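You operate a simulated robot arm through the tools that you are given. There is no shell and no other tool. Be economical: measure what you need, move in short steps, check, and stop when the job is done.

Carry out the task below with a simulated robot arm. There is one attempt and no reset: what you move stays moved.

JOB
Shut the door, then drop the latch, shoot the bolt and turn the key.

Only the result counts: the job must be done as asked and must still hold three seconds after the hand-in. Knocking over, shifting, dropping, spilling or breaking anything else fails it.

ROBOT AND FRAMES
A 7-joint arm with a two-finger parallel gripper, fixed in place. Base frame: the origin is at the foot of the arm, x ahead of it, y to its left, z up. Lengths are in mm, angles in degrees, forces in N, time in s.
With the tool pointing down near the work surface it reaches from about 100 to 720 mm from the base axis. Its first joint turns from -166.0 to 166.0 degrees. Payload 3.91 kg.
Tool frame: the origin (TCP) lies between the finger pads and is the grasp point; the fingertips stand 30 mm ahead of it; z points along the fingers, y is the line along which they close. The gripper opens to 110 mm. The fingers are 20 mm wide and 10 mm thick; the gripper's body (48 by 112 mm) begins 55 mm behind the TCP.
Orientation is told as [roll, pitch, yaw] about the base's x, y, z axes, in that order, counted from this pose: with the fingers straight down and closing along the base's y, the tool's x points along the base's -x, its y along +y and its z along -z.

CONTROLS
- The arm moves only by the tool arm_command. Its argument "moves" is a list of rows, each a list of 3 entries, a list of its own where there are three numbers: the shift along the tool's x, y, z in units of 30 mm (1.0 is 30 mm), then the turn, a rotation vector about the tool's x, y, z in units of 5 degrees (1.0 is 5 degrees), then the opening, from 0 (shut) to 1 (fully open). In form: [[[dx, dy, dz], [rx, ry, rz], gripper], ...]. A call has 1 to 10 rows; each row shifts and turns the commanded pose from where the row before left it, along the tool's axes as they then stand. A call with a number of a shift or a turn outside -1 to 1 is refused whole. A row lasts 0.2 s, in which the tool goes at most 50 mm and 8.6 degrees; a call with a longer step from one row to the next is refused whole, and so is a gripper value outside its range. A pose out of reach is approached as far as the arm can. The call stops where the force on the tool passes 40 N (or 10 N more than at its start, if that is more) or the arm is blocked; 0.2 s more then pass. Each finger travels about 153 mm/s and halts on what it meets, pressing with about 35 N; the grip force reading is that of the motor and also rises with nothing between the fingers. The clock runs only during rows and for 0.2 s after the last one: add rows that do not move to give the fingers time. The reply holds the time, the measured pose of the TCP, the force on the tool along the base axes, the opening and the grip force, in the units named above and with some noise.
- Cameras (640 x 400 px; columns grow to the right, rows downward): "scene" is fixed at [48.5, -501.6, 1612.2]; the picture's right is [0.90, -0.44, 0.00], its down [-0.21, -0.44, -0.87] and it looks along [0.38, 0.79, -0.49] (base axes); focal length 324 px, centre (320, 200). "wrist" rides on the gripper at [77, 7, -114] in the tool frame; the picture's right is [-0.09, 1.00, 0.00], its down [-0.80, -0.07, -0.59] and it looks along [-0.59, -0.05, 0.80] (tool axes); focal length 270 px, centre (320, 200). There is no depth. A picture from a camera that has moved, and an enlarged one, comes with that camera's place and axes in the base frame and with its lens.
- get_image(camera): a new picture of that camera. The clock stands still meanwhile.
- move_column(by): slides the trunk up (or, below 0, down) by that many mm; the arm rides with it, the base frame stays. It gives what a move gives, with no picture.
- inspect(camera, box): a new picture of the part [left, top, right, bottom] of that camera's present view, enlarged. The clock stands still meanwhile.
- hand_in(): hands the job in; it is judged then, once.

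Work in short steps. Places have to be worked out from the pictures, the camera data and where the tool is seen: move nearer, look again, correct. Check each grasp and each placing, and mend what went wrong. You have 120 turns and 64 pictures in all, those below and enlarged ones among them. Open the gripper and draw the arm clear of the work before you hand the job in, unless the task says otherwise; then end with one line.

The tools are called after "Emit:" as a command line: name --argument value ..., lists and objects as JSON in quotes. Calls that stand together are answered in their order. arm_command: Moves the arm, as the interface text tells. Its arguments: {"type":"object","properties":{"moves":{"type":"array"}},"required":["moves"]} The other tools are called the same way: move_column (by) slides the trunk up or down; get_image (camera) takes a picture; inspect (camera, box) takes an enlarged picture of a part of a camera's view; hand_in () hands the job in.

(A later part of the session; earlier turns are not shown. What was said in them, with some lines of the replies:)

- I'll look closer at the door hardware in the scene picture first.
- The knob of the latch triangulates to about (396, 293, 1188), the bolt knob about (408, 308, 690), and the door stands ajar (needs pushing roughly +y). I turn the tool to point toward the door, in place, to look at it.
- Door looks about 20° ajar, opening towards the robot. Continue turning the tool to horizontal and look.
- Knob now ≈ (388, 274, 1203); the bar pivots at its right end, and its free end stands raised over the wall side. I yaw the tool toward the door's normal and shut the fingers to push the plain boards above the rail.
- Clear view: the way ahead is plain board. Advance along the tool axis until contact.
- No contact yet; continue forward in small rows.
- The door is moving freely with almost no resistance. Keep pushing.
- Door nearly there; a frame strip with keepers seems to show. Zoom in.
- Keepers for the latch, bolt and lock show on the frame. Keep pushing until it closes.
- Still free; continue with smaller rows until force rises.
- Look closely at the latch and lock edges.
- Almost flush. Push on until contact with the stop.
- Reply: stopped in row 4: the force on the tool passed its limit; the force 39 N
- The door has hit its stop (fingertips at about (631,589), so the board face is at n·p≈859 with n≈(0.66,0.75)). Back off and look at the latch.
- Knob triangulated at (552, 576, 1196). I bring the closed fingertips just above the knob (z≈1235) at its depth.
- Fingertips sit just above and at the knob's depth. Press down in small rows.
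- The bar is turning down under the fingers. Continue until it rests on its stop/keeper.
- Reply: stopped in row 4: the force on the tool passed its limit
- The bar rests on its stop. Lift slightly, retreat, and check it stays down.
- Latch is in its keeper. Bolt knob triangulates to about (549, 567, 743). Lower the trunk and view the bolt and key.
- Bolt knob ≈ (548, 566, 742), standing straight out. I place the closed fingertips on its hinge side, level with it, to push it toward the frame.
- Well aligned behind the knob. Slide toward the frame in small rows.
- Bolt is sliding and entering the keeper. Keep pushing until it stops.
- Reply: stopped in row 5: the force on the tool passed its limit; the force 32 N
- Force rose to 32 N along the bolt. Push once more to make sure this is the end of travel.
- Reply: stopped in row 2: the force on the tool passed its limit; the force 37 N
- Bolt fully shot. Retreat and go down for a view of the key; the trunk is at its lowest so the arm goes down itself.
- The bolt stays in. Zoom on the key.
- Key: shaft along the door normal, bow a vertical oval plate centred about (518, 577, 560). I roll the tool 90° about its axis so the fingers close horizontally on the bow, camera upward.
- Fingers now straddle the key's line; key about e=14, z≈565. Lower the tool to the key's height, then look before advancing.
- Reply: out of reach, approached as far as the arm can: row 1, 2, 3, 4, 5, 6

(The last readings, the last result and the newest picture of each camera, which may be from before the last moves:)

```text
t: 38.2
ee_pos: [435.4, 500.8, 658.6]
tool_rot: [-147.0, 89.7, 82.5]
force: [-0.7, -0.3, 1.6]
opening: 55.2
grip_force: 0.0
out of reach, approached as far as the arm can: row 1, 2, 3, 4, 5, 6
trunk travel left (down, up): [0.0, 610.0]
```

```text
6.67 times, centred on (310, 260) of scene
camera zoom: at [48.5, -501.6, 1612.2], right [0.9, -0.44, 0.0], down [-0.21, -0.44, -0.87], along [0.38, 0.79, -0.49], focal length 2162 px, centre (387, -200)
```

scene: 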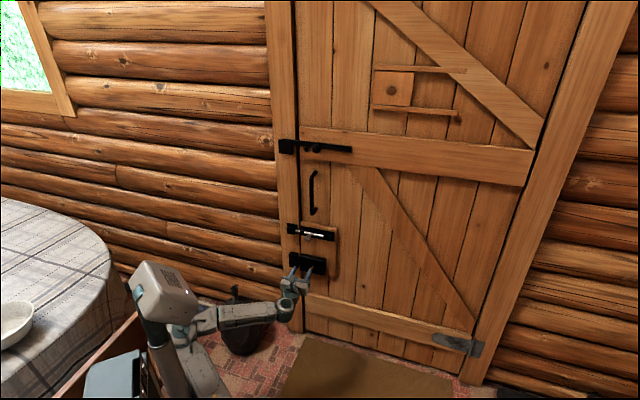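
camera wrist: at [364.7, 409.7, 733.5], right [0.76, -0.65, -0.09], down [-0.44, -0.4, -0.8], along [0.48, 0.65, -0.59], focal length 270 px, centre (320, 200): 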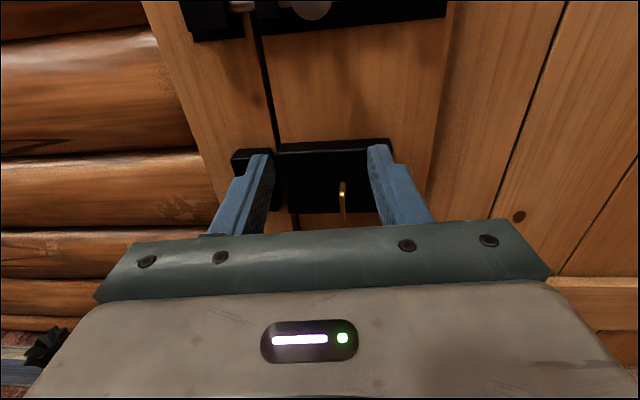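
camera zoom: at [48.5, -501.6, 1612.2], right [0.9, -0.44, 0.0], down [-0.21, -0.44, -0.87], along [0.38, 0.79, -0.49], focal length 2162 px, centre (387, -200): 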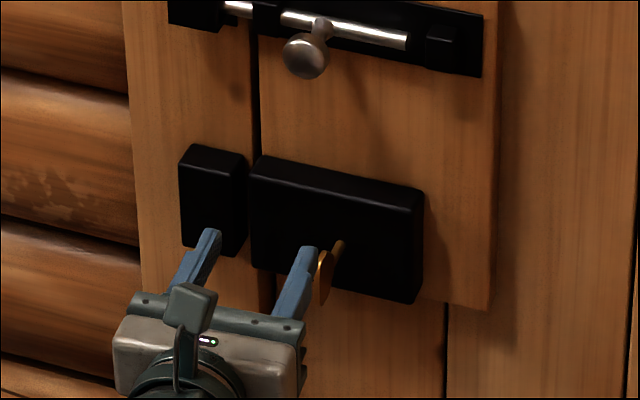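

The pose is out of reach with this roll (position saturated at z≈658), likely a wrist-joint limit. Roll back 50° and see whether the tool gets lower.

Emit:
arm_command --moves '[[[0, 0, 0], [0, 0, -1], 0.5], [[0, 0, 0], [0, 0, -1], 0.5], [[0, 0, 0], [0, 0, -1], 0.5], [[0, 0, 0], [0, 0, -1], 0.5], [[0, 0, 0], [0, 0, -1], 0.5], [[0, 0, 0], [0, 0, -1], 0.5], [[0, 0, 0], [0, 0, -1], 0.5], [[0, 0, 0], [0, 0, -1], 0.5], [[0, 0, 0], [0, 0, -1], 0.5], [[0, 0, 0], [0, 0, -1], 0.5]]'

Emit:
get_image --camera "scene"

```text
t: 40.4
ee_pos: [425.3, 508.6, 653.7]
tool_rot: [90.4, 40.2, -40.1]
force: [-0.3, -0.7, 0.2]
opening: 54.9
grip_force: 0.1
out of reach, approached as far as the arm can: row 6
trunk travel left (down, up): [0.0, 610.0]
```

```text
20 pictures are left
```

scene: 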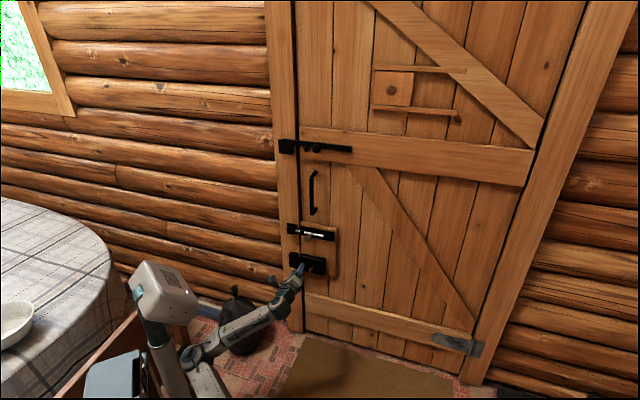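

Unroll fully and then pitch the tool 30° downward, which should allow a lower reach; fingers shut to use as a pusher on the key's bow.

Emit:
arm_command --moves '[[[0, 0, 0], [0, 0, -1], 0], [[0, 0, 0], [0, 0, -1], 0], [[0, 0, 0], [0, 0, -1], 0], [[0, 0, 0], [0, 0, -1], 0], [[0, 0, 0], [0, 0, -1], 0], [[0, 0, 0], [0, 0, -1], 0], [[0, 0, 0], [0, 0, -1], 0], [[0, 0, 0], [0, 0, -1], 0]]'

Emit:
arm_command --moves '[[[0, 0, 0], [1, 0, 0], 0], [[0, 0, 0], [1, 0, 0], 0], [[0, 0, 0], [1, 0, 0], 0], [[0, 0, 0], [1, 0, 0], 0], [[0, 0, 0], [1, 0, 0], 0], [[0, 0, 0], [1, 0, 0], 0]]'

Emit:
arm_command --moves '[[[-0.4, -0.87, 0.5], [0, 0, 0], 0], [[-0.4, -0.87, 0.5], [0, 0, 0], 0]]'

Emit:
get_image --camera "wrist"

```text
t: 42.2
ee_pos: [425.0, 508.3, 653.6]
tool_rot: [90.3, 0.2, -40.1]
force: [-0.4, 0.9, 0.1]
opening: 0.2
grip_force: 35.1
trunk travel left (down, up): [0.0, 610.0]
```

```text
t: 43.6
ee_pos: [425.0, 508.3, 651.1]
tool_rot: [60.2, 0.3, -40.0]
force: [-0.3, -0.3, 0.0]
opening: 0.0
grip_force: 35.3
trunk travel left (down, up): [0.0, 610.0]
```

```text
t: 44.2
ee_pos: [443.9, 492.8, 591.9]
tool_rot: [60.3, 0.3, -40.2]
force: [-0.2, -0.2, 0.3]
opening: 0.1
grip_force: 35.5
trunk travel left (down, up): [0.0, 610.0]
```

```text
19 pictures are left
camera wrist: at [321.9, 469.0, 654.3], right [0.39, 0.32, 0.87], down [0.26, -0.94, 0.23], along [0.88, 0.13, -0.45], focal length 270 px, centre (320, 200)
```

wrist: 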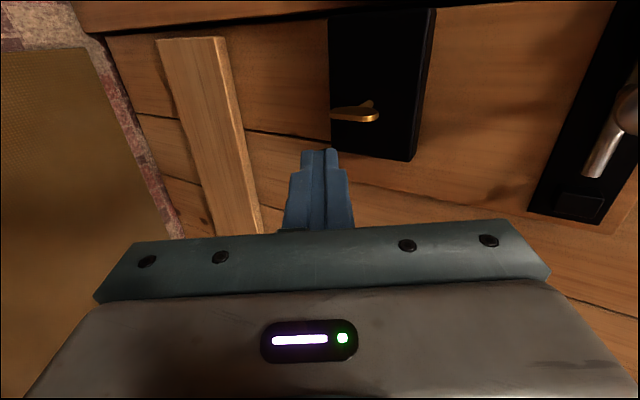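

Reaches well at 30° pitch; key bow re-measured at (517, 577, 559). I go to its hinge side with the fingertips at the upper half of the bow, to push the top toward the frame.

Emit:
arm_command --moves '[[[-0.8, 0, 0], [0, 0, 0], 0], [[0, 0.4, 0.8], [0, 0, 0], 0], [[0, 0.4, 0.8], [0, 0, 0], 0], [[0, 0.3, 0.6], [0, 0, 0], 0], [[0, 0.26, 0.63], [0, 0, 0], 0]]'

Emit:
get_image --camera "wrist"

Emit:
inspect --camera "scene" --box '[270, 230, 350, 290]'

```text
t: 45.4
ee_pos: [522.0, 550.0, 588.1]
tool_rot: [60.5, 0.4, -40.1]
force: [-0.2, -0.9, 0.6]
opening: 0.2
grip_force: 35.0
trunk travel left (down, up): [0.0, 610.0]
```

```text
18 pictures are left
camera wrist: at [400.1, 526.7, 649.4], right [0.39, 0.32, 0.87], down [0.26, -0.94, 0.23], along [0.88, 0.14, -0.45], focal length 270 px, centre (320, 200)
```

wrist: 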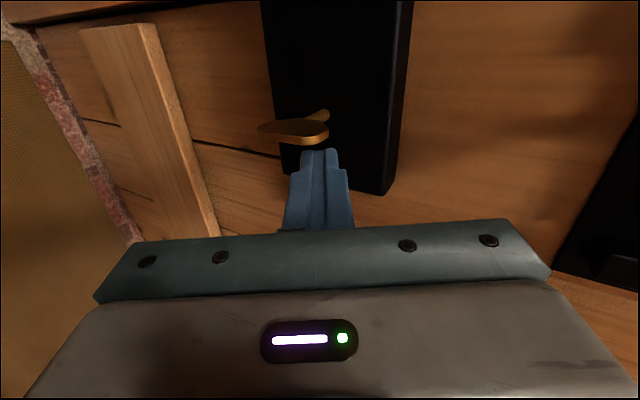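

```text
6.67 times, centred on (310, 260) of scene
camera zoom: at [48.5, -501.6, 1612.2], right [0.9, -0.44, 0.0], down [-0.21, -0.44, -0.87], along [0.38, 0.79, -0.49], focal length 2162 px, centre (387, -200)
```

zoom: 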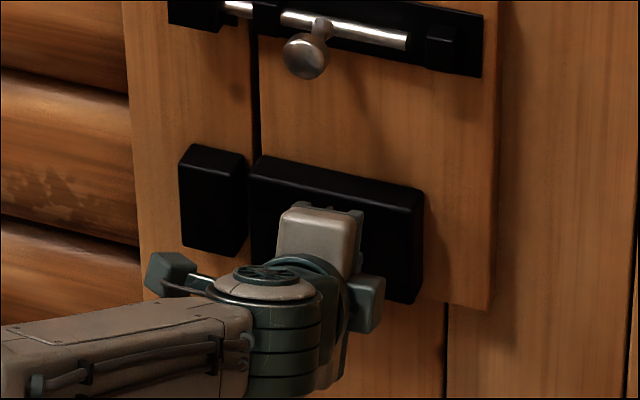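

Tip is next to the bow's upper half. Push toward the frame in small rows.

Emit:
arm_command --moves '[[[0.15, 0, 0], [0, 0, 0], 0], [[0.15, 0, 0], [0, 0, 0], 0], [[0.15, 0, 0], [0, 0, 0], 0], [[0.15, 0, 0], [0, 0, 0], 0], [[0.15, 0, 0], [0, 0, 0], 0]]'

Emit:
get_image --camera "wrist"

```text
t: 46.6
ee_pos: [502.3, 566.1, 586.5]
tool_rot: [60.4, 0.4, -39.7]
force: [0.2, 0.3, -0.8]
opening: 0.2
grip_force: 35.1
trunk travel left (down, up): [0.0, 610.0]
```

```text
16 pictures are left
camera wrist: at [380.1, 541.7, 648.9], right [0.39, 0.32, 0.87], down [0.26, -0.94, 0.23], along [0.88, 0.14, -0.45], focal length 270 px, centre (320, 200)
```

wrist: 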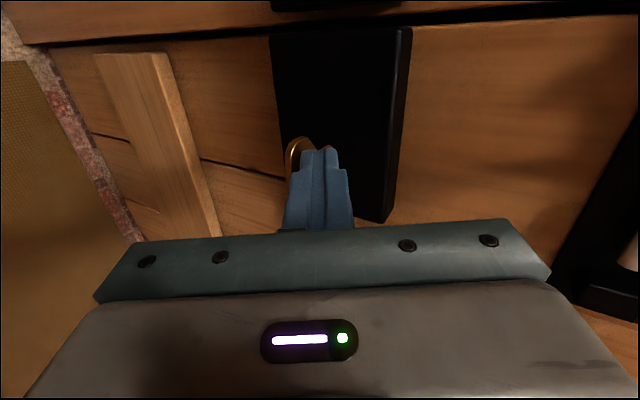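

The bow appears to have turned with little resistance. Zoom in on it.

Emit:
inspect --camera "wrist" --box '[260, 110, 380, 185]'

```text
5.33 times, centred on (320, 148) of wrist
camera zoom: at [380.1, 541.7, 648.9], right [0.39, 0.32, 0.87], down [0.26, -0.94, 0.23], along [0.88, 0.14, -0.45], focal length 1442 px, centre (320, 480)
```

zoom: 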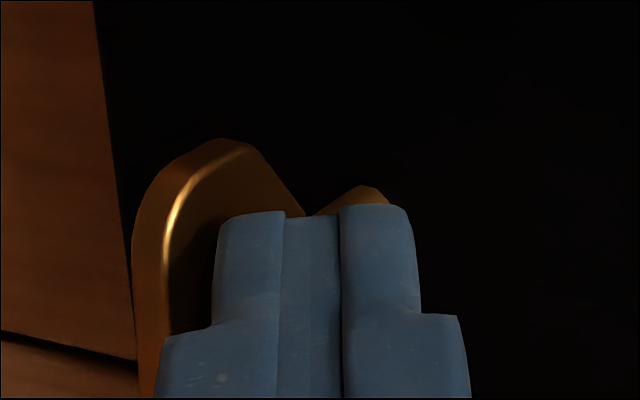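

The bow has swung most of the way toward horizontal. Shift a bit more toward the frame, then press down on it gently to its stop.

Emit:
arm_command --moves '[[[0.15, 0, 0], [0, 0, 0], 0], [[0.1, 0, 0], [0, 0, 0], 0], [[0, -0.09, 0.05], [0, 0, 0], 0], [[0, -0.09, 0.05], [0, 0, 0], 0], [[0, -0.09, 0.05], [0, 0, 0], 0], [[0, -0.09, 0.05], [0, 0, 0], 0]]'

Emit:
inspect --camera "wrist" --box '[260, 110, 380, 185]'

```text
t: 48.0
ee_pos: [499.3, 569.5, 584.3]
tool_rot: [61.4, 0.5, -40.1]
force: [-3.3, -5.3, 14.9]
opening: 0.0
grip_force: 34.8
trunk travel left (down, up): [0.0, 610.0]
stopped in row 6: the force on the tool passed its limit (the readings are from after the stop); the commanded pose is now the measured one
```

```text
5.33 times, centred on (320, 148) of wrist
camera zoom: at [378.1, 544.6, 645.3], right [0.38, 0.3, 0.87], down [0.26, -0.94, 0.22], along [0.89, 0.14, -0.44], focal length 1442 px, centre (320, 480)
```

zoom: 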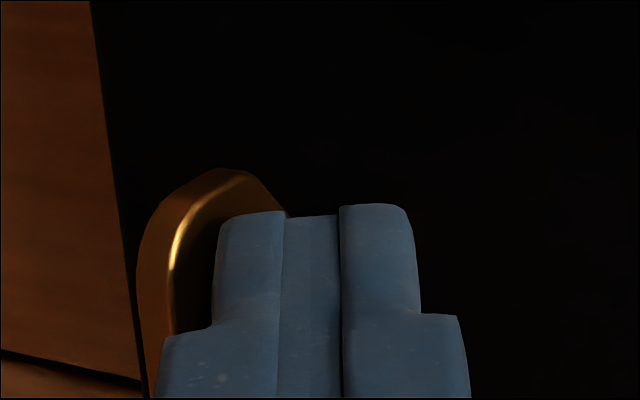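

Solid resistance upward: the key seems at its stop. Lift off, retreat and look.

Emit:
arm_command --moves '[[[0, 0.2, 0], [0, 0, 0], 0], [[0, 0.2, -0.3], [0, 0, 0], 0], [[0, -0.4, -0.8], [0, 0, 0], 0], [[0, -0.4, -0.8], [0, 0, 0], 0], [[0, -0.4, -0.8], [0, 0, 0], 0], [[0, -0.4, -0.8], [0, 0, 0], 0]]'

Emit:
inspect --camera "wrist" --box '[260, 60, 420, 160]'

Emit:
inspect --camera "scene" --box '[270, 230, 350, 290]'

```text
t: 49.4
ee_pos: [431.3, 485.8, 600.2]
tool_rot: [61.0, 0.5, -40.1]
force: [0.2, -0.4, 0.3]
opening: 0.1
grip_force: 35.4
trunk travel left (down, up): [0.0, 610.0]
```

```text
4.00 times, centred on (340, 110) of wrist
camera zoom: at [309.7, 460.4, 661.0], right [0.38, 0.31, 0.87], down [0.26, -0.94, 0.22], along [0.89, 0.14, -0.44], focal length 1081 px, centre (240, 560)
```

zoom: 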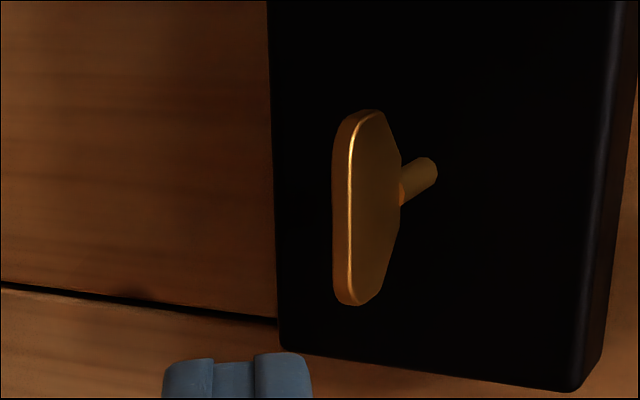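

```text
6.67 times, centred on (310, 260) of scene
camera zoom: at [48.5, -501.6, 1612.2], right [0.9, -0.44, 0.0], down [-0.21, -0.44, -0.87], along [0.38, 0.79, -0.49], focal length 2162 px, centre (387, -200)
```

zoom: 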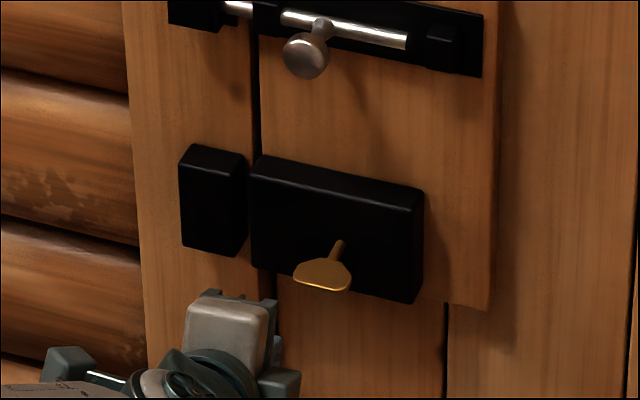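

The key sits horizontal (≈90°). To be sure it is at its stop, press once more nearer the bow's frame-side end, where leverage is greater.

Emit:
arm_command --moves '[[[0.43, 0, 0], [0, 0, 0], 0], [[0, 0.42, 0.8], [0, 0, 0], 0], [[0, 0.42, 0.8], [0, 0, 0], 0], [[0, 0.42, 0.8], [0, 0, 0], 0], [[0, 0.42, 0.8], [0, 0, 0], 0]]'

Emit:
arm_command --moves '[[[0, -0.09, 0.05], [0, 0, 0], 0], [[0, -0.09, 0.05], [0, 0, 0], 0], [[0, -0.09, 0.05], [0, 0, 0], 0], [[0, -0.09, 0.05], [0, 0, 0], 0], [[0, -0.09, 0.05], [0, 0, 0], 0], [[0, -0.09, 0.05], [0, 0, 0], 0], [[0, -0.09, 0.05], [0, 0, 0], 0]]'

Emit:
inspect --camera "wrist" --box '[240, 80, 400, 180]'

```text
t: 50.5
ee_pos: [491.1, 577.3, 599.7]
tool_rot: [61.0, 0.5, -40.1]
force: [0.8, -0.7, -0.1]
opening: 0.0
grip_force: 35.0
trunk travel left (down, up): [0.0, 610.0]
```

```text
t: 52.1
ee_pos: [491.0, 577.0, 584.3]
tool_rot: [61.7, 0.7, -40.0]
force: [-3.7, -6.7, 36.0]
opening: 0.0
grip_force: 35.0
trunk travel left (down, up): [0.0, 610.0]
```

```text
4.00 times, centred on (320, 130) of wrist
camera zoom: at [367.9, 551.8, 644.4], right [0.38, 0.3, 0.88], down [0.26, -0.94, 0.21], along [0.89, 0.14, -0.43], focal length 1081 px, centre (320, 480)
```

zoom: 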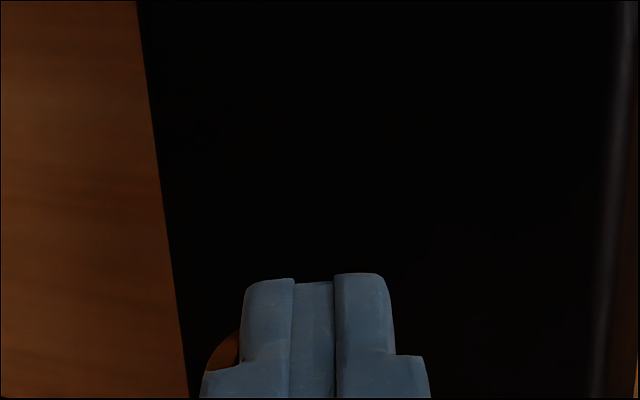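

Same height with 36 N at a larger lever arm: a firm stop, key fully turned. Lift, withdraw, open the gripper and check everything.

Emit:
arm_command --moves '[[[0, 0.2, 0], [0, 0, 0], 0], [[0, 0.2, -0.3], [0, 0, 0], 0], [[0, -0.4, -0.8], [0, 0, 0], 0], [[0, -0.4, -0.8], [0, 0, 0], 0], [[0, -0.4, -0.8], [0, 0, 0], 0], [[0, 0, -1], [0, 0, 0], 0.3], [[0, 0, -1], [0, 0, 0], 0.6], [[0, 0, -1], [0, 0, 0], 1], [[0, 0, -1], [0, 0, 0], 1], [[0, 0, 0], [0, 0, 0], 1]]'

Emit:
inspect --camera "scene" --box '[270, 125, 370, 295]'

Emit:
inspect --camera "scene" --box '[280, 215, 344, 280]'

Emit:
get_image --camera "scene"

```text
t: 54.4
ee_pos: [372.8, 431.6, 652.7]
tool_rot: [61.0, 0.6, -40.1]
force: [-0.3, 0.1, 0.0]
opening: 110.1
grip_force: 0.1
trunk travel left (down, up): [0.0, 610.0]
```

```text
2.35 times, centred on (320, 210) of scene
camera zoom: at [48.5, -501.6, 1612.2], right [0.9, -0.44, 0.0], down [-0.21, -0.44, -0.87], along [0.38, 0.79, -0.49], focal length 763 px, centre (320, 176)
```

zoom: 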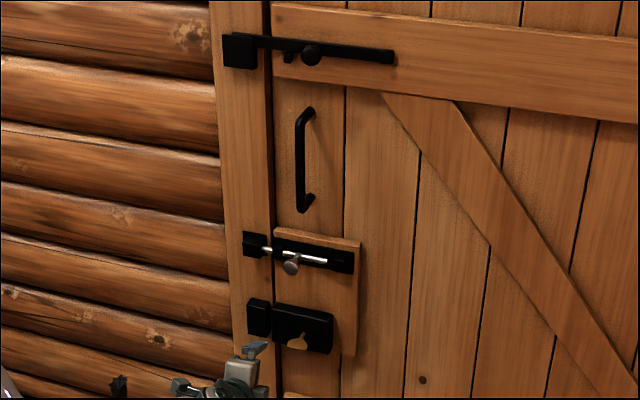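

```text
6.15 times, centred on (312, 248) of scene
camera zoom: at [48.5, -501.6, 1612.2], right [0.9, -0.44, 0.0], down [-0.21, -0.44, -0.87], along [0.38, 0.79, -0.49], focal length 1996 px, centre (369, -92)
```

zoom: 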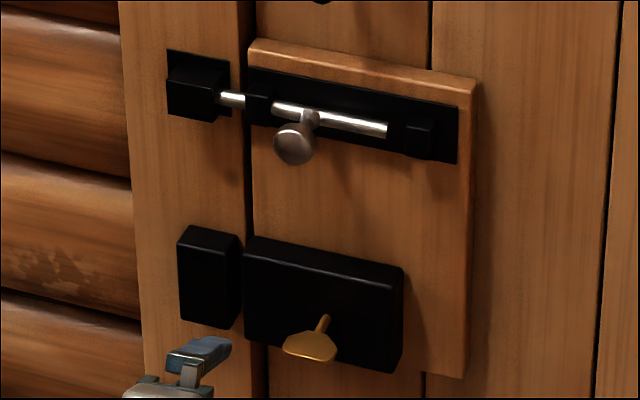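

```text
8 pictures are left
```

scene: 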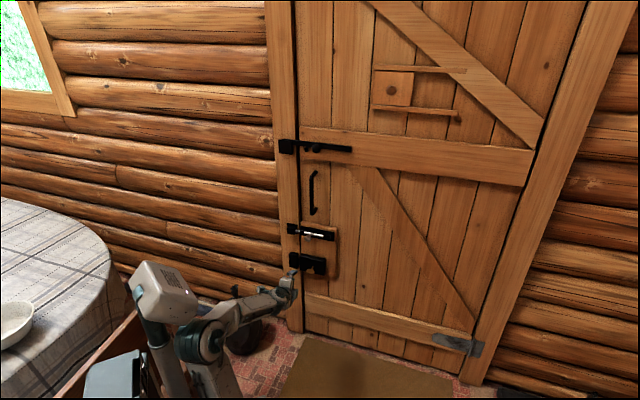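

The door is shut, the latch bar is down in its keeper, the bolt is fully in, the key is turned to its stop, and the gripper is open and withdrawn. Hand in.

Emit:
hand_in

```text
The job is handed in.
```

The door is shut, the latch dropped, the bolt shot and the key turned a quarter-turn to its stop, and the job is handed in.
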